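You operate a simulated robot arm through the tools that you are given. There is no shell and no other tool.

Carry out the task below with a simulated robot arm. There is one attempt and no reset: what you move stays moved.

JOB
Put things in order on the top of the bead table. At the end: the yellow angle block from the top of the bead table stands where the brown spool stood; the white panel block from the top of the bead table is on the brown small carton (marked "CLIPS"); the brown spool stands on top of the black roll; the brown clogged filter stands where the white panel block stood; whatever was shut is shut again. Leave all else as you found it, and nothing knocked over.
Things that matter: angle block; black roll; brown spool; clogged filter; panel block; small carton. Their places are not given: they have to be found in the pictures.

Only the result counts: the job must be done as asked and must still hold three seconds after the hand-in. Knocking over, shifting, dropping, spilling or breaking anything else fails it.

ROBOT AND FRAMES
A 7-joint arm with a two-finger parallel gripper, fixed in place. Base frame: the origin is at the foot of the arm, x ahead of it, y to its left, z up; the work surface is at about z = 0.78. Readings come in m, rad, newtons and seconds.
With the tool pointing down near the work surface it reaches from about 0.1 to 0.66 m from the base axis. Its first joint turns from -1.152 to 1.152 rad. Payload 1.57 kg.
The tool frame sits at the grasp point between the pads (the TCP): z along the fingers, y along the line on which they close. The tips reach 0.03 m beyond it. Largest opening 0.08 m; finger width 0.017, thickness 0.012; the body of the gripper, 0.04 by 0.082 m, starts 0.08 m behind the TCP.
Orientation is that of the tool frame in the base frame, as [roll, pitch, yaw] about the fixed x, y, z axes, in that order (R = Rz(yaw) Ry(pitch) Rx(roll)). With the fingers straight down and closing along the base's y, the tool's x points along the base's -x, its y along +y and its z along -z.

CONTROLS
- The arm moves only by the tool drive_tool. Its argument "series" is a list of rows, each an object of numbers (a shift or turn left out is 0, a gripper value left out holds the last): "ax", "ay", "az": the turn, a rotation vector about the tool's x, y, z in units of 6 degrees (1.0 is 6 degrees); "x", "y", "z": the shift along the tool's x, y, z in units of 40 mm (1.0 is 40 mm); "claw": the closure, from 0 (fully open) to 1 (shut). In form: [{"ax": .., "ay": .., "az": .., "x": .., "y": .., "z": .., "claw": ..}, ...]. A call has 1 to 20 rows; each row shifts and turns the commanded pose from where the row before left it, along the tool's axes as they then stand. A call with a number of a shift or a turn outside -1 to 1 is refused whole. Rows are played at 5 a second. More than 0.05 m and 0.15 rad between two rows, or a gripper value outside its range, and nothing of the call is played. A pose out of reach is approached as far as the arm can. The call stops where the force on the tool passes 40 N (or 10 N more than at its start, if that is more) or the arm is blocked; 0.2 s more then pass. Each finger travels about 0.072 m/s and halts on what it meets, pressing with about 33 N; the grip force reading is that of the motor and also rises with nothing between the fingers. The clock runs only during rows and for 0.2 s after the last one: add rows that do not move to give the fingers time. It gives the time, the measured TCP pose, the force on the tool (base axes), the opening and the grip force at its end, in the units of the frame above (readings bear some noise), with the torque about the TCP (base axes, N m) and any sound that the robot's microphone picked up, and new pictures: "show" is both (left out), scene, wrist or none.
- Cameras (640 x 400 px; columns grow to the right, rows downward): "scene" is fixed at [0.0497, 0.423, 1.4322]; the picture's right is [-0.84, -0.54, 0.00], its down [-0.27, 0.42, -0.87] and it looks along [0.47, -0.73, -0.49] (base axes); focal length 322 px, centre (320, 200). "wrist" rides on the gripper at [0.072, -0.007, -0.122] in the tool frame; the picture's right is [0.09, 1.00, 0.00], its down [-0.84, 0.08, -0.54] and it looks along [-0.54, 0.05, 0.84] (tool axes); focal length 238 px, centre (320, 200).
- pixel_to_xyz(camera, pixels): there is no depth. For up to 12 entries [column, row, z] of the newest picture of that camera ("zoom" is the newest enlarged one), the place [x, y] in the base frame at which the ray of that pixel passes the height z, good to about 0.002 m. No time passes.
- close_up(camera, box): a new picture of the part [left, top, right, bottom] of that camera's present view, enlarged. No time passes.
- job_done(): hands the job in; it is judged then, once.

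Open the gripper and draw the arm clear of the work before you hand the job in, unless the task says otherwise.

The tools are called by a JSON object that holds its "method" and its "body". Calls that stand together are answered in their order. drive_tool: Moves the arm, as the interface text tells. Its arguments: {"type":"object","properties":{"series":{"type":"array","items":{"type":"object","properties":{"ax":{"type":"number"},"ay":{"type":"number"},"az":{"type":"number"},"x":{"type":"number"},"y":{"type":"number"},"z":{"type":"number"},"claw":{"type":"number"}}}},"show":{"type":"string","enum":["both","scene","wrist","none"]}},"required":["series"]} The other tools are called the same way: pixel_to_xyz (camera, pixels) gives the place at which the rays of pixels pass given heights; close_up (camera, box) takes an enlarged picture of a part of a camera's view; job_done () hands the job in.

At the start:

```text
clock: 0.0
eef_pos: [0.3123, -0.2832, 1.0655]
ee_rot: [3.14, 0.0, -3.141]
ft_force: [0.7, 0.0, 0.1]
torque: [-0.02, 0.0, 0.0]
gripper_width: 0.0802
grip_force: 0.1
```

scene: 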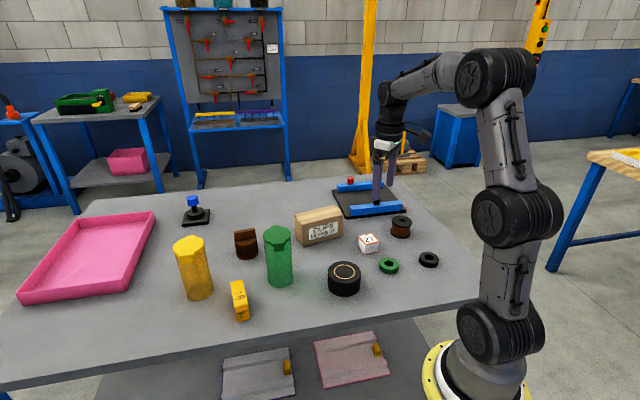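
wrist: 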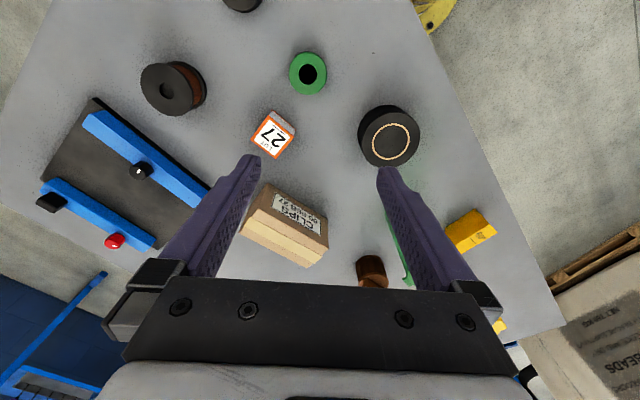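

The scene shows the table with a yellow block (240,300), a black roll (345,278), a brown spool (401,226), a carton (319,225), a brown object (246,243), and a white block (368,243). I'll take enlarged views to identify each.

{"method": "close_up", "body": {"camera": "scene", "box": [160, 180, 320, 330]}}

{"method": "close_up", "body": {"camera": "scene", "box": [290, 170, 450, 310]}}

{"method": "close_up", "body": {"camera": "scene", "box": [200, 320, 420, 400]}}

{"method": "close_up", "body": {"camera": "wrist", "box": [120, 20, 520, 300]}}

```text
2.67 times, centred on (240, 255) of scene
```

zoom: 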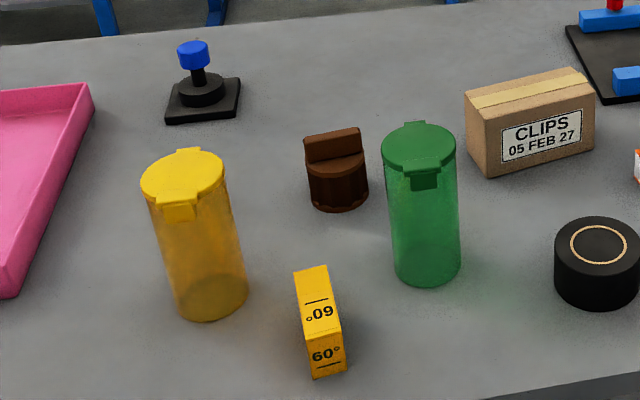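

```text
2.86 times, centred on (370, 240) of scene
```

zoom: 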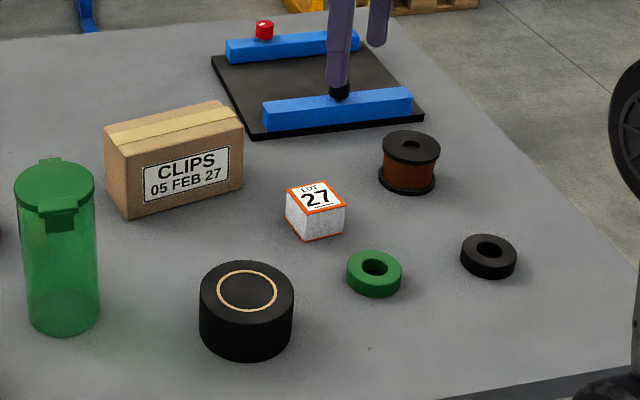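

```text
2.91 times, centred on (310, 360) of scene
```

zoom: 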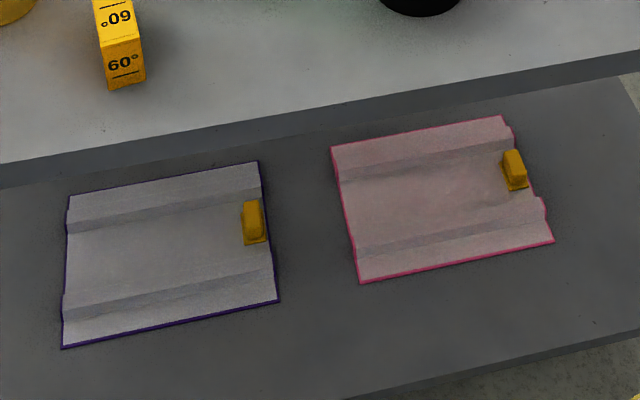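

```text
1.43 times, centred on (320, 160) of wrist
```

zoom: 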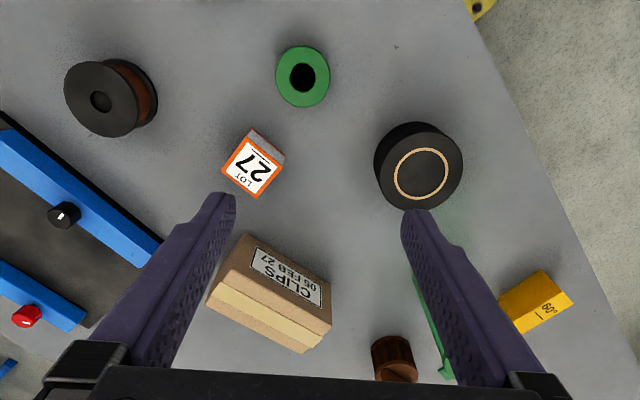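

The key identities need checking: "black roll" could be the big black cylinder (345,278) or the small black ring (429,259). I'll zoom further in on each.

{"method": "close_up", "body": {"camera": "scene", "box": [320, 250, 370, 300]}}

{"method": "close_up", "body": {"camera": "scene", "box": [370, 205, 450, 280]}}

{"method": "close_up", "body": {"camera": "scene", "box": [225, 220, 300, 295]}}

{"method": "close_up", "body": {"camera": "scene", "box": [165, 225, 255, 325]}}

{"method": "close_up", "body": {"camera": "wrist", "box": [340, 80, 520, 290]}}

{"method": "close_up", "body": {"camera": "wrist", "box": [120, 0, 340, 160]}}

{"method": "close_up", "body": {"camera": "scene", "box": [0, 60, 320, 220]}}

```text
8.00 times, centred on (345, 275) of scene
```

zoom: 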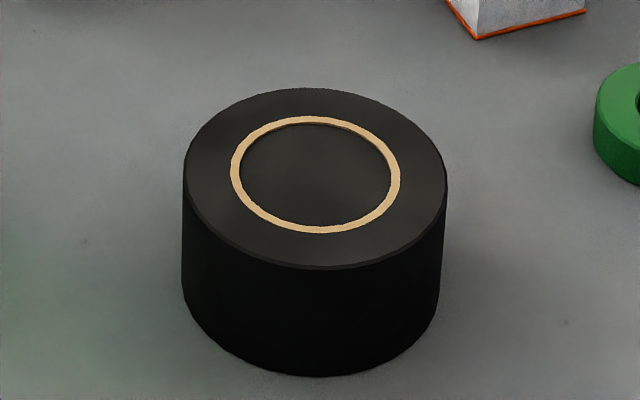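

```text
5.33 times, centred on (410, 242) of scene
```

zoom: 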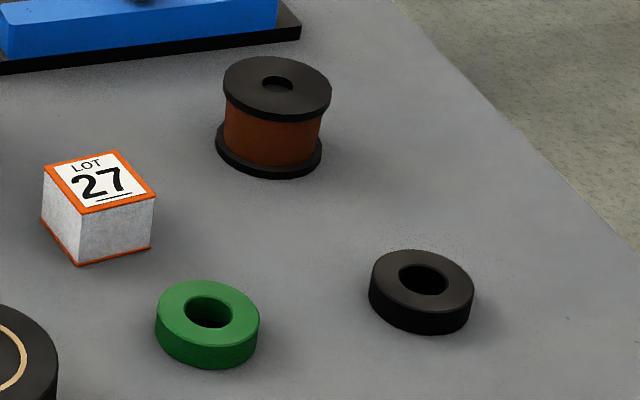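

```text
5.33 times, centred on (262, 258) of scene
```

zoom: 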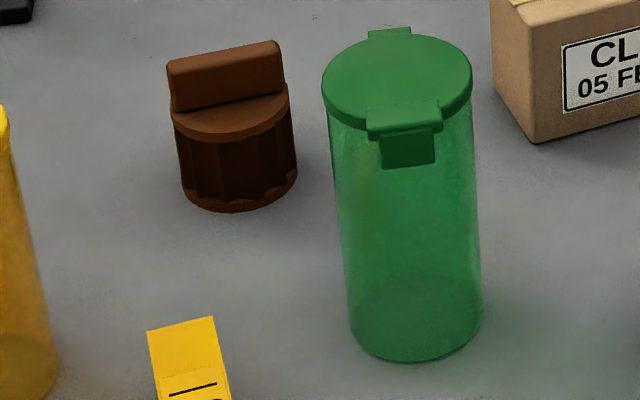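

```text
4.00 times, centred on (210, 275) of scene
```

zoom: 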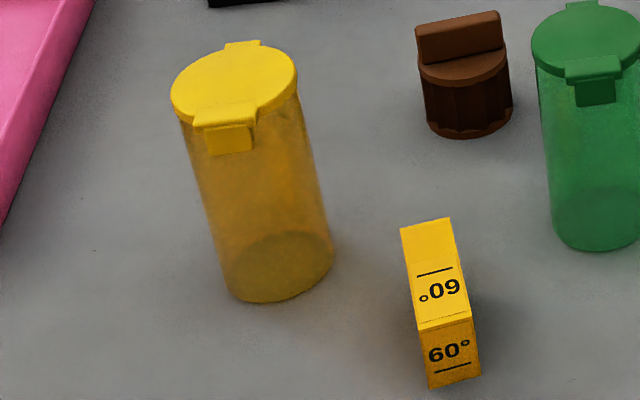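

```text
1.90 times, centred on (430, 185) of wrist
```

zoom: 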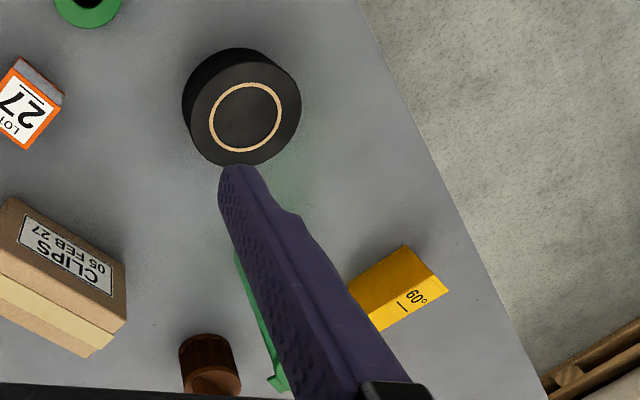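

```text
2.50 times, centred on (230, 80) of wrist
```

zoom: 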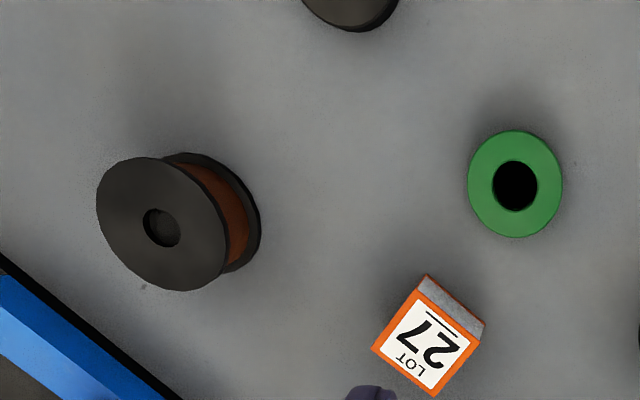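

```text
2.00 times, centred on (160, 140) of scene
```

zoom: 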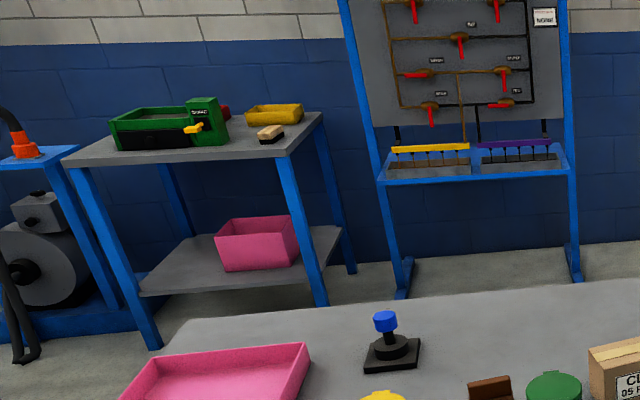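

The big cylinder with the paper core ring (345,278) is the tape roll, the LOT 27 cube (368,243) is the white panel block, and the ribbed brown piece (246,243) is the filter. I'll compute their footprints on the table from the scene picture.

{"method": "pixel_to_xyz", "body": {"camera": "scene", "pixels": [[400.4, 232.6, 0.78], [344, 288, 0.78], [370, 249, 0.78], [247, 253, 0.78], [241, 314, 0.78], [320, 235, 0.78], [280, 280, 0.78], [200, 293, 0.78], [388, 268, 0.78], [428, 262, 0.78], [197, 220, 0.78]]}}

{"method": "pixel_to_xyz", "body": {"camera": "wrist", "pixels": [[174, 91, 0.82], [272, 134, 0.82], [390, 139, 0.82], [371, 270, 0.82], [480, 230, 0.82], [285, 225, 0.82], [308, 73, 0.79]]}}

```text
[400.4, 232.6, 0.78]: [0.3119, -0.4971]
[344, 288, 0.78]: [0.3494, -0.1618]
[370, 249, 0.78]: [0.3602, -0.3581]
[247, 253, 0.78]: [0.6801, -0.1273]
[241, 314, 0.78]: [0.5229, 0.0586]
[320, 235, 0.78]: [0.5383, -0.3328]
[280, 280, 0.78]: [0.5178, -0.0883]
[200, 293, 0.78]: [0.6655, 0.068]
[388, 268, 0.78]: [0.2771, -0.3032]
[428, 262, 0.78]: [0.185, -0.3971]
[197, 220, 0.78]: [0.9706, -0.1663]
```

```text
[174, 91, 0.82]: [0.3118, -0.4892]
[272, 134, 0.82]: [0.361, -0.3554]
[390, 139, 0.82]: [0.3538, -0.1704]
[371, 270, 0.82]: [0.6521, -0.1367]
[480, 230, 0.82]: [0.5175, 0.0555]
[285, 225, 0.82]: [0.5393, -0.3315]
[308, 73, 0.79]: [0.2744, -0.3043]
```

Spool flange looks about 0.07 m wide, roll about 0.088 m. I'll triangulate top heights with rays from both cameras at several heights.

{"method": "pixel_to_xyz", "body": {"camera": "scene", "pixels": [[401.9, 221, 0.81], [401.9, 221, 0.83], [401.9, 221, 0.85], [344.4, 272.2, 0.81], [344.4, 272.2, 0.83], [344.4, 272.2, 0.85]]}}

{"method": "pixel_to_xyz", "body": {"camera": "wrist", "pixels": [[166, 91, 0.81], [166, 91, 0.83], [166, 91, 0.85], [390.5, 140, 0.81], [390.5, 140, 0.83], [390.5, 140, 0.85]]}}

```text
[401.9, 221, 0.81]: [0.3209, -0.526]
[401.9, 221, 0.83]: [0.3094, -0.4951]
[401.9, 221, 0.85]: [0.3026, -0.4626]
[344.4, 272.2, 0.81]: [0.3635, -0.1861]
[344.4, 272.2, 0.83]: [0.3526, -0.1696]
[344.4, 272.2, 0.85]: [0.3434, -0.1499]
```

```text
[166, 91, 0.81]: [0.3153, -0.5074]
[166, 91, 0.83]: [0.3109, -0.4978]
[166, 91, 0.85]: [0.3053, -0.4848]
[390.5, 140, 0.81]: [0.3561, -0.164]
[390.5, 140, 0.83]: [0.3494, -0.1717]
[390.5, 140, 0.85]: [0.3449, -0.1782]
```

Spool top is at z≈0.83 centred near (0.310,-0.496); the roll top is at z≈0.83 near (0.350,-0.170). I'll check the fixture's near edge clearance relative to the spool.

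{"method": "pixel_to_xyz", "body": {"camera": "scene", "pixels": [[347.3, 218, 0.785], [406.4, 211, 0.785], [394, 201, 0.81], [358, 212, 0.81], [408, 209, 0.79]]}}

{"method": "drive_tool", "body": {"series": [{"y": -1}, {"y": -1}, {"y": -1}, {"y": -1}, {"y": -1}, {"z": 0.8}, {"z": 0.8}, {}]}}

```text
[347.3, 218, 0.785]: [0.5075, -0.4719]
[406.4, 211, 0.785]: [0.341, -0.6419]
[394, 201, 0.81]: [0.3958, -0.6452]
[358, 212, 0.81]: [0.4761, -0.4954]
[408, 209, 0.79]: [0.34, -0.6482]
```

```text
clock: 1.8
eef_pos: [0.3103, -0.4845, 1.0006]
ee_rot: [3.141, 0.0, 3.141]
ft_force: [-0.8, -0.2, 0.7]
torque: [0.0, -0.02, 0.01]
gripper_width: 0.0801
grip_force: 0.1
```

scene: 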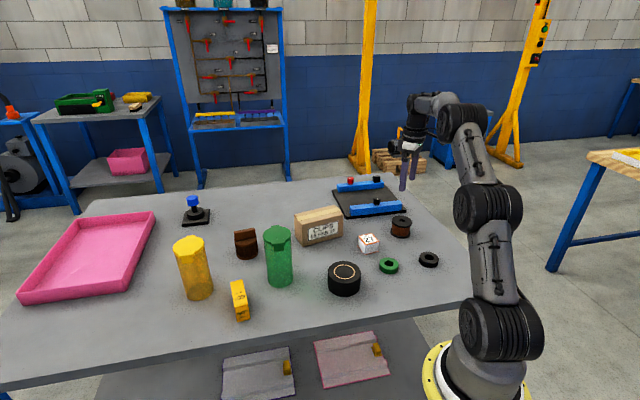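
wrist: 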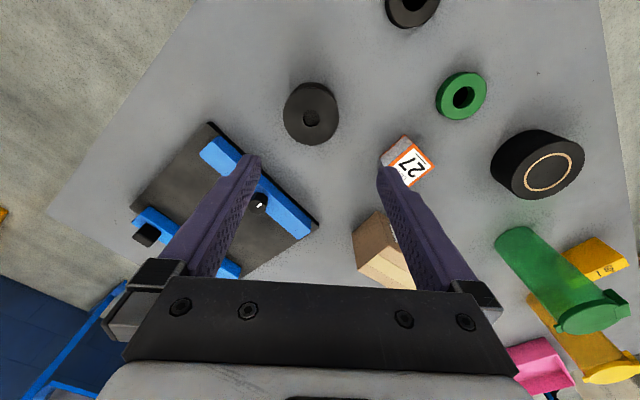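

The spool's top flange is now seen at (311,115) in the wrist view. I'll enlarge it and measure its centre and edges.

{"method": "close_up", "body": {"camera": "wrist", "box": [250, 50, 410, 170]}}

{"method": "pixel_to_xyz", "body": {"camera": "wrist", "pixels": [[311, 118, 0.83], [284, 115, 0.83], [338.5, 115, 0.83], [311, 84, 0.83], [311, 145, 0.83]]}}

```text
3.33 times, centred on (330, 110) of wrist
```

zoom: 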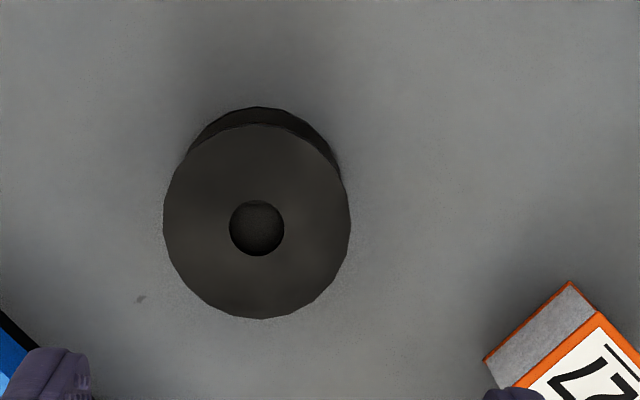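

```text
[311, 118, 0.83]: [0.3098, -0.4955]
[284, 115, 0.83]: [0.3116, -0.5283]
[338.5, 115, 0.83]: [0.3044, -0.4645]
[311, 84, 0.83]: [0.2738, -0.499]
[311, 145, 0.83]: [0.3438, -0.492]
```

I'll measure the flange precisely from the enlarged picture.

{"method": "pixel_to_xyz", "body": {"camera": "zoom", "pixels": [[257, 228, 0.83], [163, 222, 0.83], [350, 222, 0.83], [257, 122, 0.83], [257, 319, 0.83], [163, 222, 0.825], [350, 222, 0.825]]}}

```text
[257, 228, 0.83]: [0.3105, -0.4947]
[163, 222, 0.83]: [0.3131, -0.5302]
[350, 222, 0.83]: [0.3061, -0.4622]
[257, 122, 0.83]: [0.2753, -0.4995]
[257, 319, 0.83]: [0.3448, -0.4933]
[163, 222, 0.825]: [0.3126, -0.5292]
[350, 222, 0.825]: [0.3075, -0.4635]
```

Spool centre ≈ (0.310,-0.496), diameter ≈ 0.067 m, top ≈ 0.83. I'll shift slightly to y=-0.496 and go down to tips just above the flange to check alignment.

{"method": "drive_tool", "body": {"series": [{"y": -0.28}, {"z": 1}, {"z": 1}, {"z": 1}, {}, {}]}}

```text
clock: 3.2
eef_pos: [0.3084, -0.4958, 0.8802]
ee_rot: [3.142, 0.0, 3.141]
ft_force: [0.0, 0.4, -0.4]
torque: [0.0, 0.0, -0.01]
gripper_width: 0.0802
grip_force: 0.1
```

scene: 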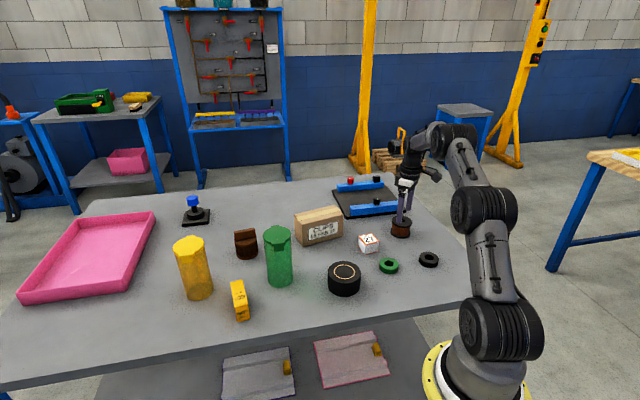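
wrist: 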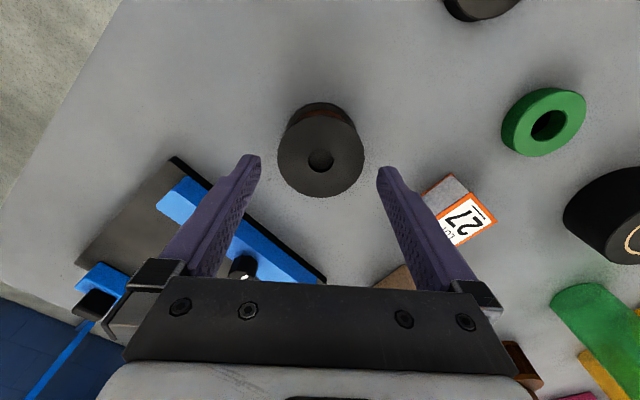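

The fingertips (250,160)/(388,172) straddle the spool top at (320,150). I'll check the spool centre once more from this closer view.

{"method": "close_up", "body": {"camera": "wrist", "box": [240, 90, 400, 210]}}

{"method": "pixel_to_xyz", "body": {"camera": "wrist", "pixels": [[320.5, 159, 0.83], [277, 155, 0.83], [364, 155, 0.83], [320, 116, 0.83], [320, 197, 0.83], [319, 162, 0.83]]}}

```text
3.33 times, centred on (320, 150) of wrist
```

zoom: 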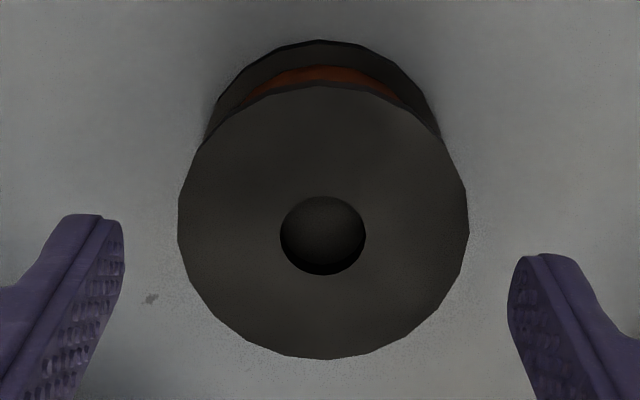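

```text
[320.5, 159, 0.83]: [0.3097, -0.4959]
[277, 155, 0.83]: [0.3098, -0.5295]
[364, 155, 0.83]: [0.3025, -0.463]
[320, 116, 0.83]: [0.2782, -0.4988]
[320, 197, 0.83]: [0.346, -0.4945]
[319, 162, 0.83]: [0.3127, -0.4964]
```

Spool centre is ≈ (0.311,-0.496). I'll shift x by +3 mm, descend to z≈0.818 and close.

{"method": "drive_tool", "body": {"series": [{"x": -0.06, "z": 0.8}, {"z": 0.75}, {}, {"claw": 1}, {}, {}]}}

```text
clock: 4.6
eef_pos: [0.3148, -0.4948, 0.8185]
ee_rot: [3.142, 0.0, -3.141]
ft_force: [0.6, -0.5, 0.2]
torque: [-0.02, -0.05, 0.04]
gripper_width: 0.0668
grip_force: 32.7
```

scene: 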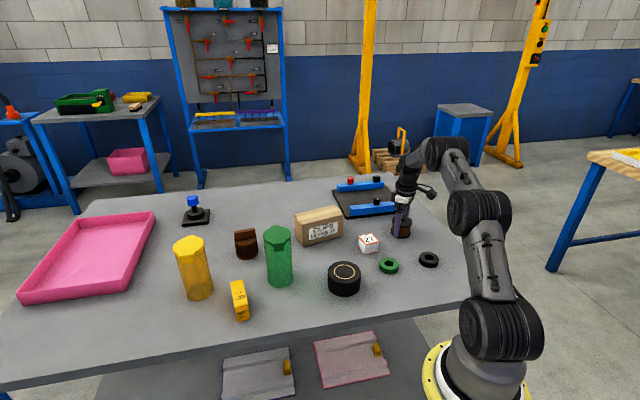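
wrist: 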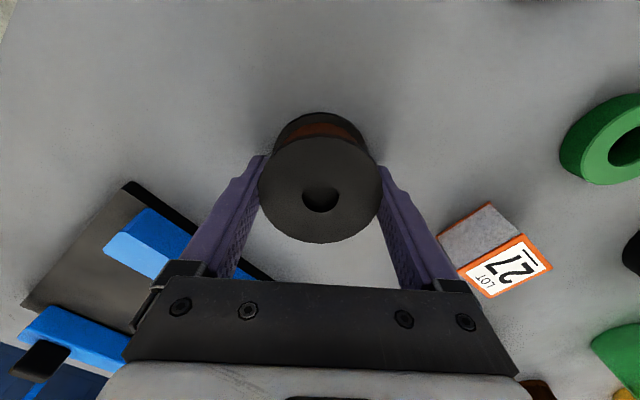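

The grip holds at 0.0668 m width, 33 N. I'll lift the spool 0.12 m and check it.

{"method": "drive_tool", "body": {"series": [{"z": -0.5}, {"z": -1}, {"z": -1}, {"z": -0.5}, {}]}}

```text
clock: 5.8
eef_pos: [0.3155, -0.4937, 0.9384]
ee_rot: [-3.14, 0.001, 3.141]
ft_force: [-0.7, -0.1, -3.6]
torque: [0.01, -0.02, 0.01]
gripper_width: 0.0668
grip_force: 32.8
```

scene: 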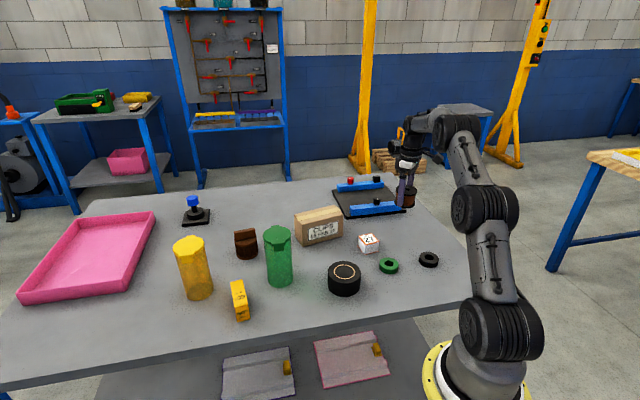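
wrist: 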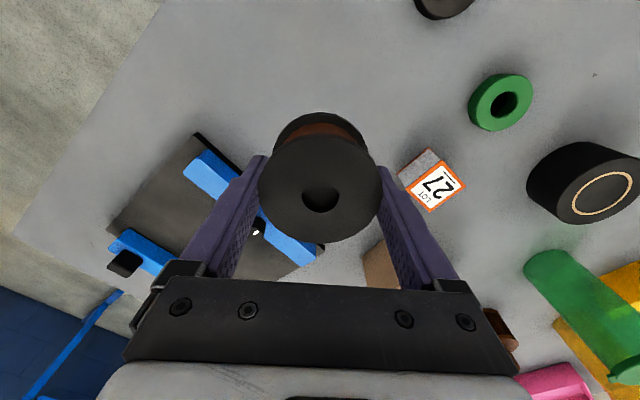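

The spool is lifted cleanly and level. I'll find its offset from the TCP (hub at (320,199), z≈0.95), then carry it toward the roll at height.

{"method": "pixel_to_xyz", "body": {"camera": "wrist", "pixels": [[320, 199, 0.95], [320, 188, 0.95], [319, 132, 0.95], [319, 243, 0.95]]}}

{"method": "drive_tool", "body": {"series": [{"y": 1}, {"y": 1}, {"y": 1}, {"y": 1}, {"y": 1}, {"y": 1}, {"y": 1}, {"y": 0.5, "x": -0.5}, {"x": -0.4}, {}, {}]}}

```text
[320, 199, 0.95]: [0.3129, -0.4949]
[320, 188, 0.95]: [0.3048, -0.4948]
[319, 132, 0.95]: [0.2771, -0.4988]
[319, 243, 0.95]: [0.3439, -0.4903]
```

```text
clock: 8.2
eef_pos: [0.3518, -0.1949, 0.9391]
ee_rot: [-3.141, 0.002, -3.141]
ft_force: [0.7, -0.2, -2.7]
torque: [0.0, -0.04, 0.03]
gripper_width: 0.0668
grip_force: 33.5
```

scene: 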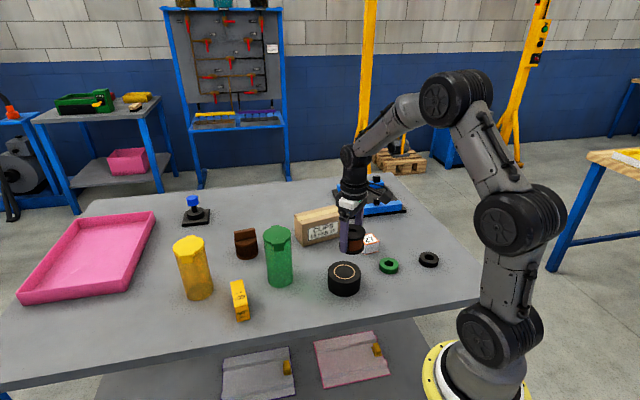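
wrist: 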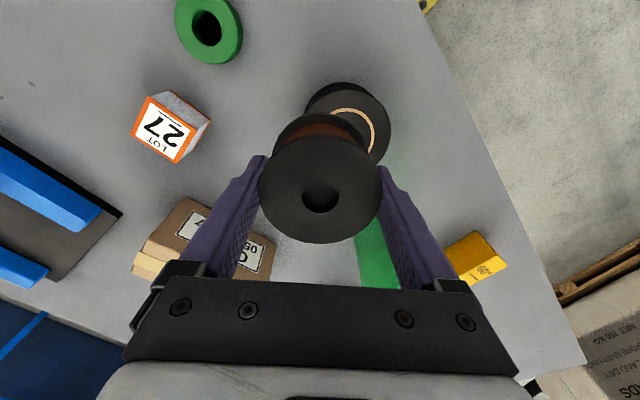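

The spool's axis sits about 3 mm toward the base from the TCP. I'll shift to put it over the roll centre (0.351,-0.171) and lower partway, stopping ~2 cm above the roll.

{"method": "drive_tool", "body": {"series": [{"y": 0.62, "x": -0.1}, {}, {"z": 0.6}, {"z": 0.65}, {}, {}]}}

{"method": "close_up", "body": {"camera": "scene", "box": [310, 210, 390, 310]}}

{"method": "close_up", "body": {"camera": "wrist", "box": [220, 60, 420, 260]}}

```text
clock: 9.6
eef_pos: [0.3536, -0.1688, 0.8879]
ee_rot: [3.141, 0.0, -3.141]
ft_force: [0.0, 0.0, -1.7]
torque: [0.02, -0.03, -0.03]
gripper_width: 0.0669
grip_force: 33.2
```

scene: 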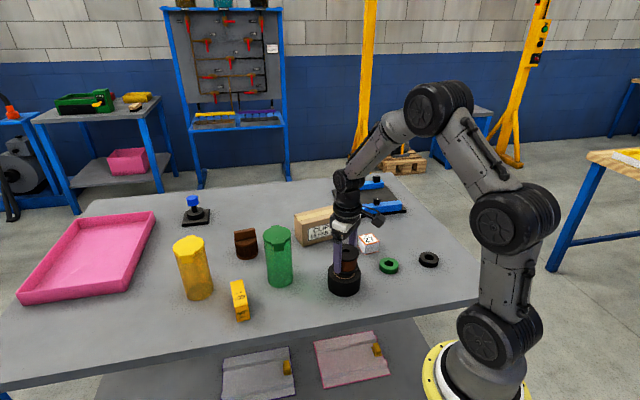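
wrist: 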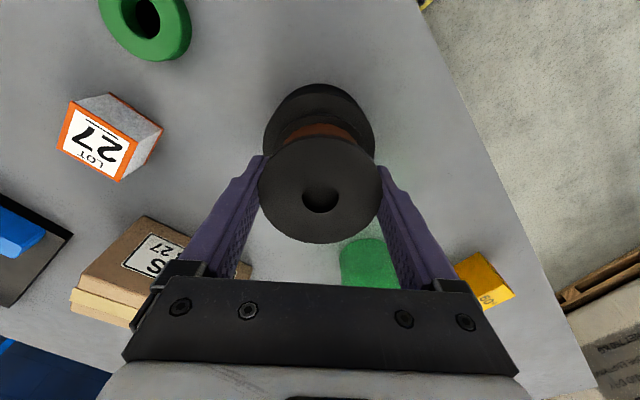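

```text
4.00 times, centred on (350, 260) of scene
```

zoom: 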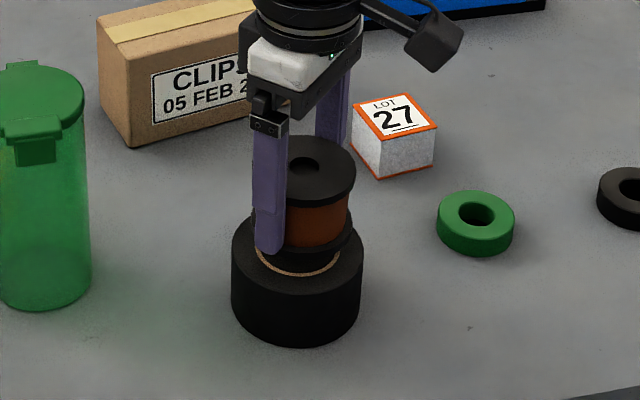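

```text
2.00 times, centred on (320, 160) of wrist
```

zoom: 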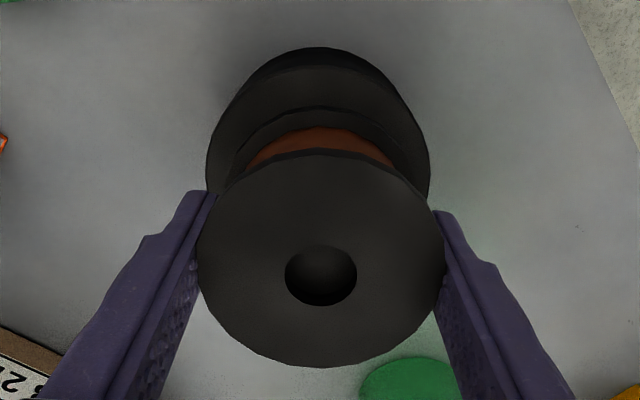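

The roll lies concentrically behind the spool laterally. I'll check the roll's near rim (zoom (320,66)) and side rims for the x/y centre.

{"method": "pixel_to_xyz", "body": {"camera": "zoom", "pixels": [[320, 66, 0.829], [208, 165, 0.829], [428, 165, 0.829], [320, 48, 0.78], [320, 107, 0.852]]}}

```text
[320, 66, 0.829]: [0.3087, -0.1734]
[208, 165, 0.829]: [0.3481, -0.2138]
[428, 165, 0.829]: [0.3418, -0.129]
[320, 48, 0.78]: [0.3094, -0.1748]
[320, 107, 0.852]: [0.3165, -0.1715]
```

Roll centre is ≈ (0.353,-0.171) and spool ≈ (0.350,-0.1715). I'll nudge 2 mm forward and lower 17 mm, then feel for contact.

{"method": "drive_tool", "body": {"series": [{"x": -0.06, "z": 0.2}, {"z": 0.2}, {"z": 0.03}, {}], "show": "none"}}

```text
clock: 10.6
eef_pos: [0.3562, -0.1712, 0.8729]
ee_rot: [-3.141, 0.001, 3.141]
ft_force: [0.7, -0.7, -2.0]
torque: [0.0, 0.01, 0.0]
gripper_width: 0.067
grip_force: 32.8
```

Force still reads only the spool's weight (-2.0 N). I'll keep lowering in 2 mm increments.

{"method": "drive_tool", "body": {"series": [{"z": 0.05}, {}], "show": "none"}}

{"method": "drive_tool", "body": {"series": [{"z": 0.04}, {}], "show": "scene"}}

{"method": "close_up", "body": {"camera": "scene", "box": [320, 220, 380, 300]}}

```text
clock: 11.2
eef_pos: [0.3566, -0.1696, 0.8704]
ee_rot: [-3.141, -0.001, 3.141]
ft_force: [-0.2, 0.3, -2.8]
torque: [0.04, -0.02, -0.02]
gripper_width: 0.0668
grip_force: 33.3
```

```text
clock: 11.8
eef_pos: [0.357, -0.1703, 0.8698]
ee_rot: [3.141, 0.001, -3.142]
ft_force: [0.1, -0.3, -2.7]
torque: [-0.01, -0.03, -0.01]
gripper_width: 0.0665
grip_force: 32.9
```

scene: 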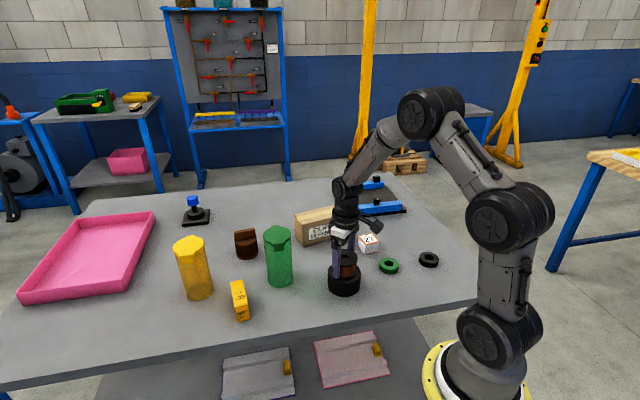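

```text
5.00 times, centred on (350, 260) of scene
```

zoom: 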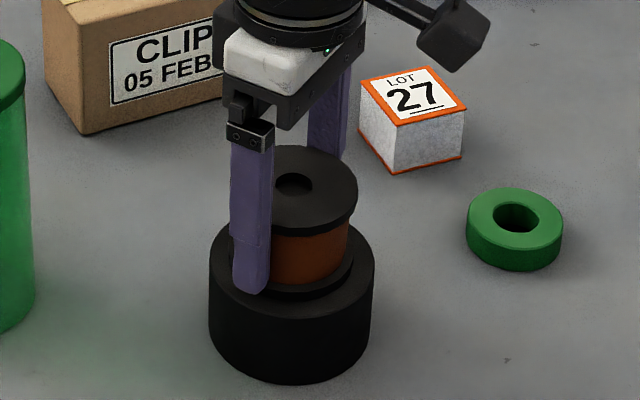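

Almost touching, force still -2.7 N. I'll continue lowering in small steps until the force changes.

{"method": "drive_tool", "body": {"series": [{"z": 0.04}, {}], "show": "none"}}

{"method": "drive_tool", "body": {"series": [{"z": 0.03}, {}], "show": "none"}}

```text
clock: 12.4
eef_pos: [0.3586, -0.1694, 0.8688]
ee_rot: [3.141, -0.001, 3.142]
ft_force: [-0.2, 0.4, 0.8]
torque: [0.03, -0.02, -0.01]
gripper_width: 0.0666
grip_force: 33.4
```

```text
clock: 13.0
eef_pos: [0.3574, -0.169, 0.8678]
ee_rot: [-3.14, 0.002, 3.141]
ft_force: [-4.6, 3.2, 17.7]
torque: [0.21, 0.33, 0.08]
gripper_width: 0.0669
grip_force: 33.2
```

Contact was made (17.7 N upward). I'll ease back 1 mm, then open the gripper.

{"method": "drive_tool", "body": {"series": [{"z": -0.025}, {}, {"claw": 0.5}, {"claw": 0}, {}, {}]}}

```text
clock: 14.4
eef_pos: [0.3567, -0.1689, 0.8669]
ee_rot: [-3.141, -0.002, 3.141]
ft_force: [-0.7, 0.5, 0.7]
torque: [0.0, 0.01, 0.02]
gripper_width: 0.0803
grip_force: 0.1
```

scene: 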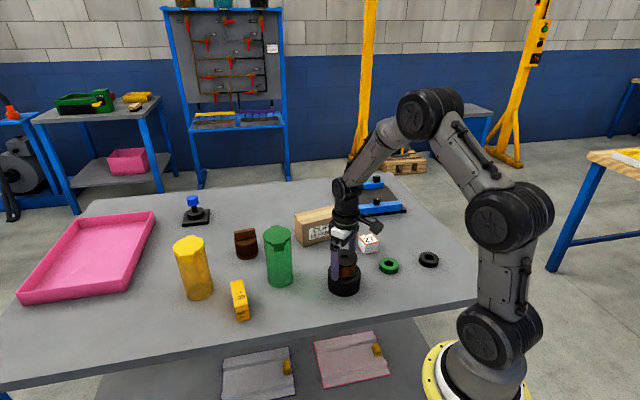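
wrist: 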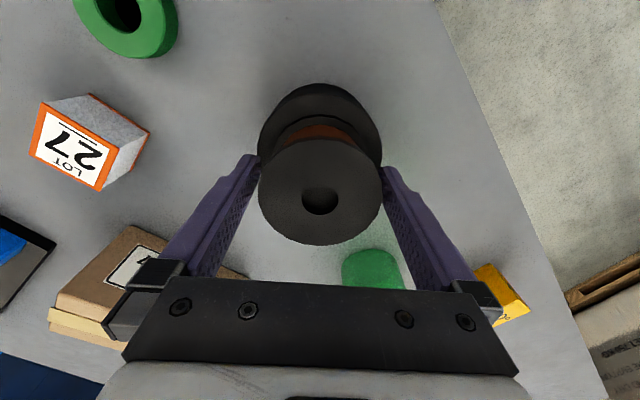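

Gripper is open and the spool sits on the roll. I'll rise straight up and look at the stack.

{"method": "drive_tool", "body": {"series": [{"z": -0.5}, {"z": -1}, {"z": -1}, {"z": -1}, {"z": -1}, {}]}}

{"method": "close_up", "body": {"camera": "scene", "box": [310, 220, 390, 300]}}

{"method": "close_up", "body": {"camera": "wrist", "box": [220, 40, 420, 200]}}

```text
clock: 15.8
eef_pos: [0.3575, -0.1691, 1.046]
ee_rot: [3.141, -0.001, -3.141]
ft_force: [0.1, -0.5, -0.5]
torque: [-0.02, 0.03, -0.01]
gripper_width: 0.0799
grip_force: 0.0
```

scene: 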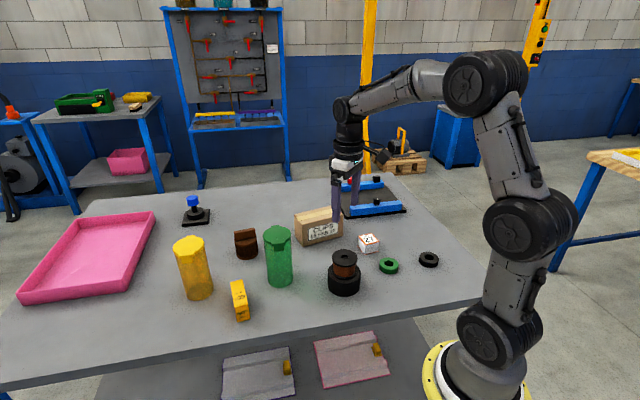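
wrist: 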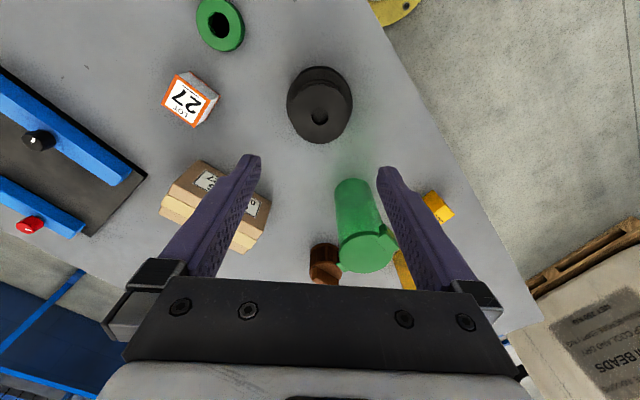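

```text
5.00 times, centred on (350, 260) of scene
```

zoom: 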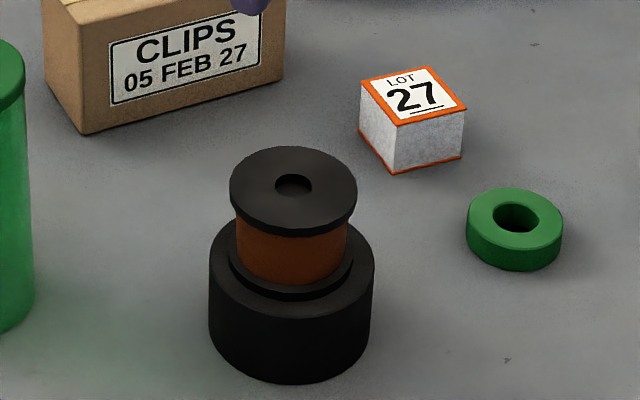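

```text
2.50 times, centred on (320, 120) of wrist
```

zoom: 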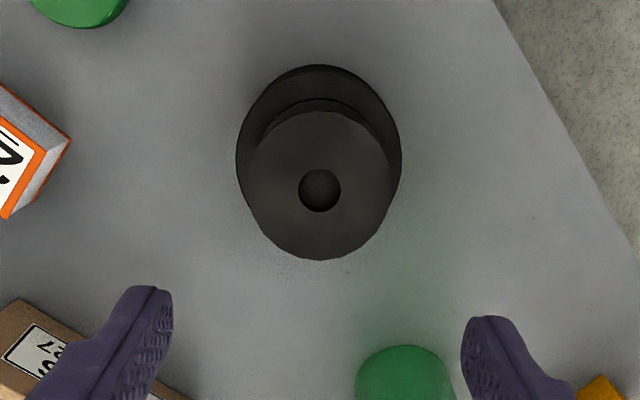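

The spool stands concentric on the roll. Now I'll move to look at the yellow angle block at about (0.52,0.056), staying high above the jars.

{"method": "drive_tool", "body": {"series": [{"y": 1}, {"y": 1}, {"y": 1}, {"y": 1}, {"y": 1}, {"y": 0.6, "x": -0.5}, {"x": -1}, {"x": -1}, {}, {}]}}

{"method": "close_up", "body": {"camera": "scene", "box": [210, 260, 270, 330]}}

{"method": "close_up", "body": {"camera": "wrist", "box": [220, 60, 420, 220]}}

```text
clock: 18.0
eef_pos: [0.4566, 0.0537, 1.0462]
ee_rot: [-3.141, 0.0, -3.141]
ft_force: [0.1, 0.4, -0.3]
torque: [0.01, -0.02, -0.03]
gripper_width: 0.0801
grip_force: 0.0
```

scene: 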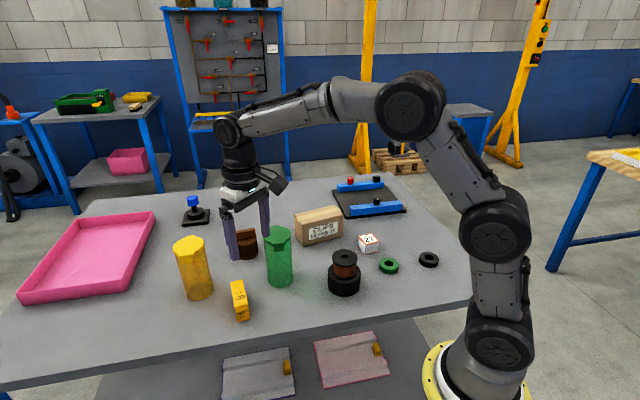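
wrist: 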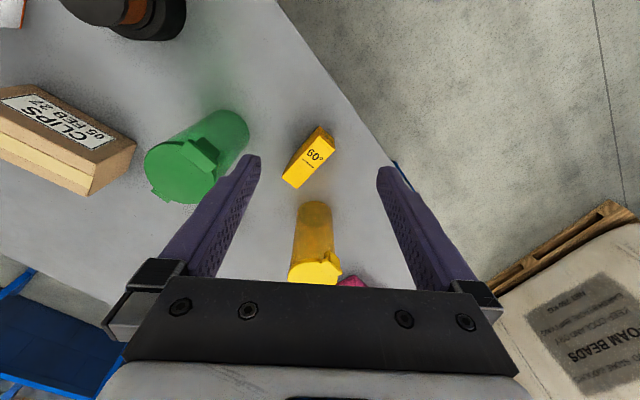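

```text
5.71 times, centred on (240, 295) of scene
```

zoom: 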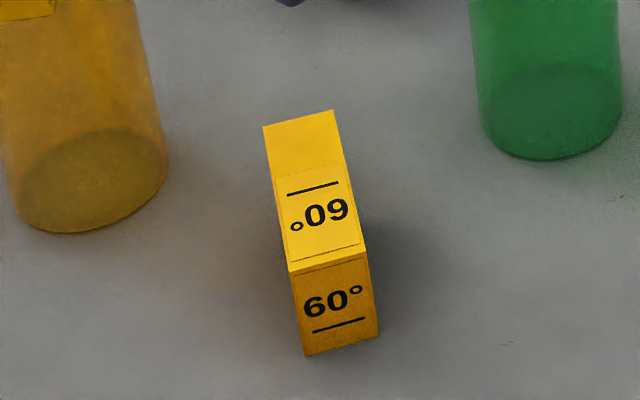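

```text
2.50 times, centred on (320, 140) of wrist
```

zoom: 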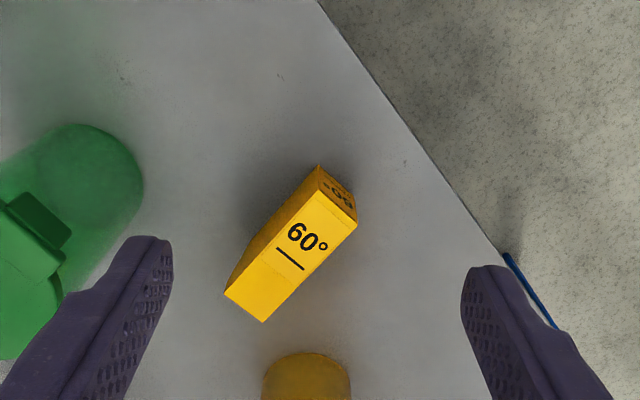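

The block may be a wedge (its side face seems to taper). I'll zoom in closer to understand its shape.

{"method": "close_up", "body": {"camera": "wrist", "box": [275, 115, 345, 200]}}

{"method": "close_up", "body": {"camera": "scene", "box": [225, 275, 260, 327]}}

```text
4.71 times, centred on (310, 158) of wrist
```

zoom: 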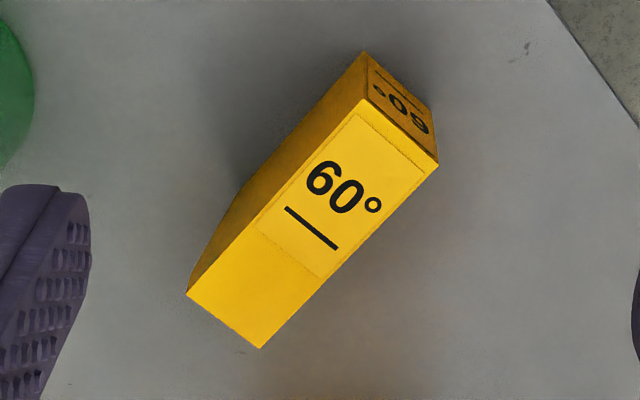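

```text
7.69 times, centred on (242, 301) of scene
```

zoom: 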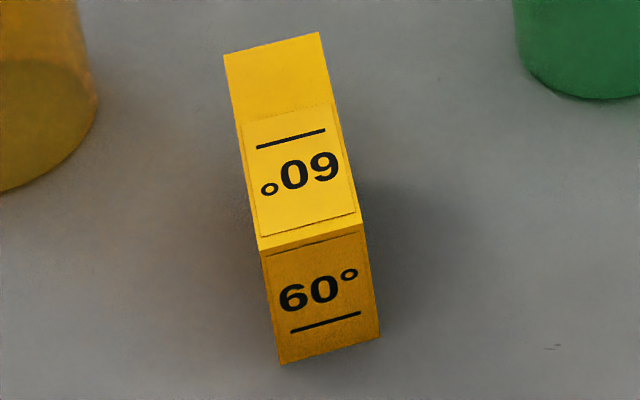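

I'll triangulate the block's corners using both cameras.

{"method": "pixel_to_xyz", "body": {"camera": "scene", "pixels": [[247.5, 303.9, 0.81], [247.5, 303.9, 0.83], [234.5, 307.5, 0.81], [234.5, 307.5, 0.83], [249.8, 318.5, 0.78], [237.2, 322.5, 0.78], [242.3, 279.2, 0.8], [242.3, 279.2, 0.82], [242.3, 279.2, 0.84], [229.65, 282.1, 0.8], [229.65, 282.1, 0.82], [229.65, 282.1, 0.84]]}}

{"method": "pixel_to_xyz", "body": {"camera": "wrist", "pixels": [[319.1, 136.3, 0.81], [319.1, 136.3, 0.83], [335.05, 150.6, 0.81], [335.05, 150.6, 0.83], [319.1, 126.6, 0.78], [335, 143, 0.78], [281.8, 177.7, 0.8], [281.8, 177.7, 0.82], [281.8, 177.7, 0.84], [299.7, 189.6, 0.8], [299.7, 189.6, 0.82], [299.7, 189.6, 0.84]]}}

{"method": "pixel_to_xyz", "body": {"camera": "wrist", "pixels": [[292, 158, 0.78], [288, 163, 0.78]]}}

```text
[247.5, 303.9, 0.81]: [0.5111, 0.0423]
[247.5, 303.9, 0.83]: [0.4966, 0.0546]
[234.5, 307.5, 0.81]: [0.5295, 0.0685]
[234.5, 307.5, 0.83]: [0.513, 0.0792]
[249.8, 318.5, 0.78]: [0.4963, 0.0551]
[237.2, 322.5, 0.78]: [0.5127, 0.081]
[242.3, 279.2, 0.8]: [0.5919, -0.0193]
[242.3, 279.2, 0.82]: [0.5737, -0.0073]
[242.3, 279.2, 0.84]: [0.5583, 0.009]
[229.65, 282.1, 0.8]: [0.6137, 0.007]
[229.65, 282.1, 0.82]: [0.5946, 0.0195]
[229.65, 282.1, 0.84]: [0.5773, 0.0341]
```

```text
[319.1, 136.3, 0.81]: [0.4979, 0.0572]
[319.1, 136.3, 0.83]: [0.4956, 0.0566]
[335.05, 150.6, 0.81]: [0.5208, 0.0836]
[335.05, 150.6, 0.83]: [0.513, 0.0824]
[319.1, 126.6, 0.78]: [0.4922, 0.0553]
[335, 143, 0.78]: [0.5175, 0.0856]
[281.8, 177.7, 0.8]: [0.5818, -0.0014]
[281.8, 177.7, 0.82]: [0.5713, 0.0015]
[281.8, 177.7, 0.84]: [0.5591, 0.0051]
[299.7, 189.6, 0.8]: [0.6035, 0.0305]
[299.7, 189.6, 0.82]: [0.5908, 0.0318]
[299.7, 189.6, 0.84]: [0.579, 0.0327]
```

```text
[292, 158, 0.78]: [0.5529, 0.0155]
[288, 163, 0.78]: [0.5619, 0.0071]
```

The block is upright, top z≈0.833, near corners (0.496,0.056)/(0.513,0.081), far corners (0.560,0.006)/(0.578,0.034): 0.03 m wide, long axis at about -37°. I'll move over its middle (0.530,0.0475) and turn the gripper so it closes across the width.

{"method": "drive_tool", "body": {"series": [{"x": -1, "y": -0.155}, {"x": -0.83}, {"az": 1}, {"az": 1}, {"az": 1}, {"az": 1}, {"az": 1}, {"az": 1}, {"az": 0.15}, {"z": 1}, {"z": 1}, {}, {}]}}

{"method": "close_up", "body": {"camera": "wrist", "box": [240, 90, 400, 210]}}

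```text
clock: 20.8
eef_pos: [0.5296, 0.0501, 0.9659]
ee_rot: [-3.14, 0.001, 2.498]
ft_force: [0.5, -0.7, 0.5]
torque: [0.0, -0.01, -0.02]
gripper_width: 0.0799
grip_force: 0.2
```

scene: 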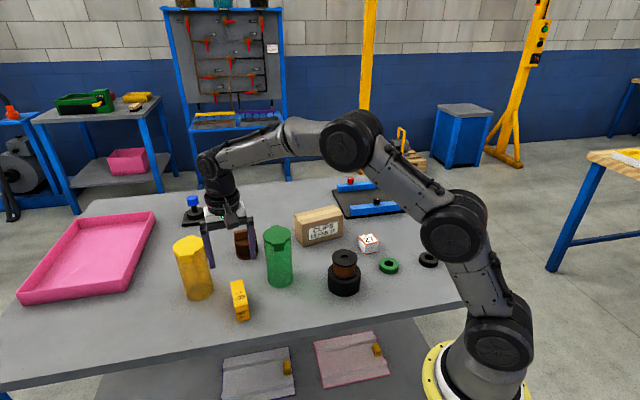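
wrist: 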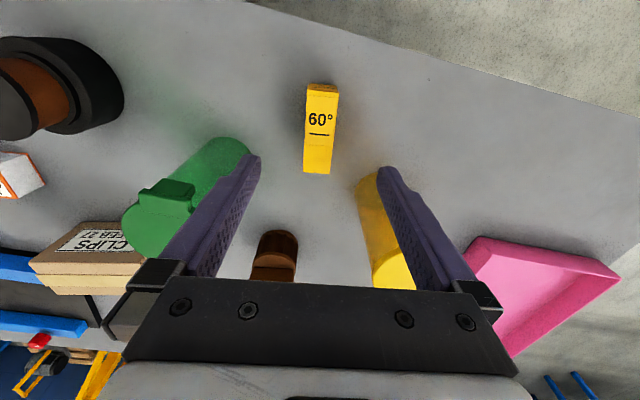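

```text
3.33 times, centred on (320, 150) of wrist
```

zoom: 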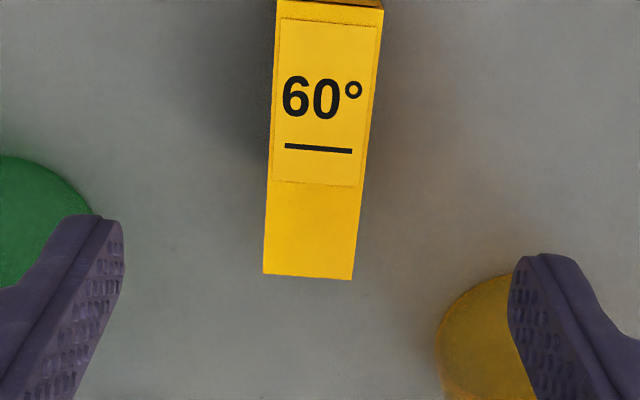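

Alignment looks good. I'll verify the block edges in base coordinates at the top height.

{"method": "pixel_to_xyz", "body": {"camera": "zoom", "pixels": [[263, 273, 0.833], [352, 280, 0.833], [276, 2, 0.833], [382, 12, 0.833]]}}

```text
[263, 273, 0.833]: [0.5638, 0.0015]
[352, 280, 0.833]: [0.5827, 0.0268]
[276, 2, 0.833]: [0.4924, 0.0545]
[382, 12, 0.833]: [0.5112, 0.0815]
```

Lateral offset is under 1 mm. I'll descend to z≈0.822 and close on the block.

{"method": "drive_tool", "body": {"series": [{"z": 1}, {"z": 1}, {"z": 1}, {"z": 0.6}, {}, {"claw": 1}, {}, {}, {}]}}

```text
clock: 22.8
eef_pos: [0.5299, 0.048, 0.8231]
ee_rot: [3.141, 0.001, 2.498]
ft_force: [0.2, -0.3, -0.4]
torque: [-0.01, -0.01, 0.0]
gripper_width: 0.0315
grip_force: 32.7
```

scene: 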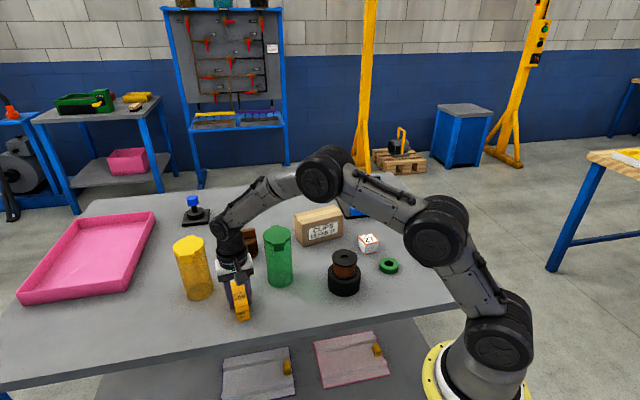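
wrist: 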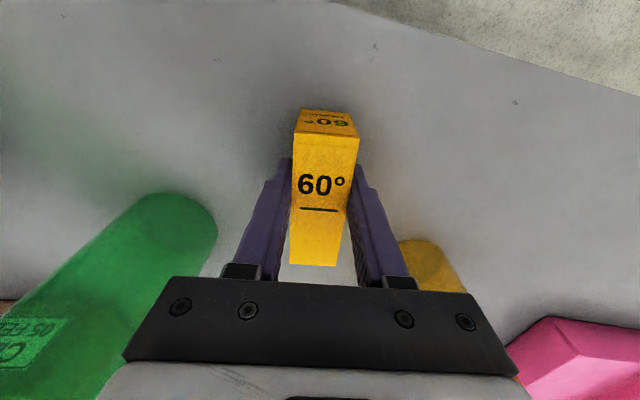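

The grip is firm at 0.0315 m. I'll lift the block by 0.2 m and check jar heights for the transit.

{"method": "drive_tool", "body": {"series": [{"z": -0.5}, {"z": -1}, {"z": -1}, {"z": -1}, {"z": -1}, {"z": -0.5}, {}]}}

{"method": "pixel_to_xyz", "body": {"camera": "scene", "pixels": [[278, 233, 0.88], [278, 233, 0.9], [278, 233, 0.92], [188, 243, 0.9], [188, 243, 0.92]]}}

```text
clock: 24.4
eef_pos: [0.5269, 0.0478, 1.0201]
ee_rot: [-3.141, 0.0, 2.497]
ft_force: [-0.1, -0.1, -1.3]
torque: [0.01, 0.03, 0.0]
gripper_width: 0.0316
grip_force: 32.6
```

scene: 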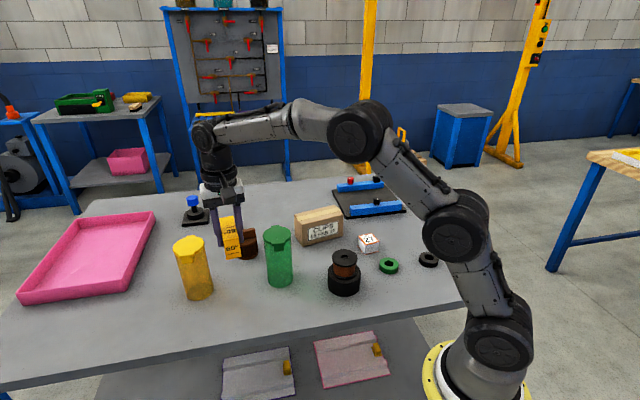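
wrist: 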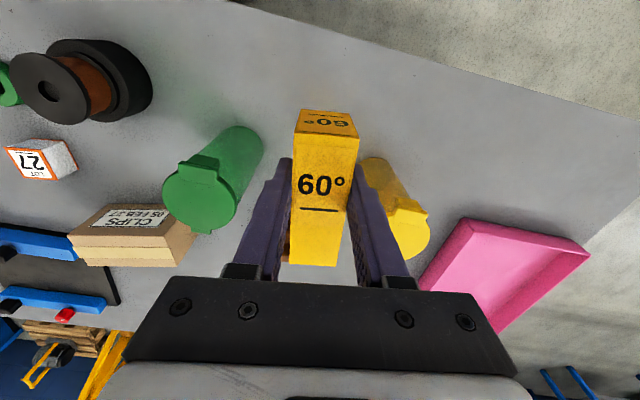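

```text
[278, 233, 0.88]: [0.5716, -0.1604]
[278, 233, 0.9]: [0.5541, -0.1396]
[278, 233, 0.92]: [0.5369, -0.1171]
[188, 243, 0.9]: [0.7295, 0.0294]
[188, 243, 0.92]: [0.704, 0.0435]
```

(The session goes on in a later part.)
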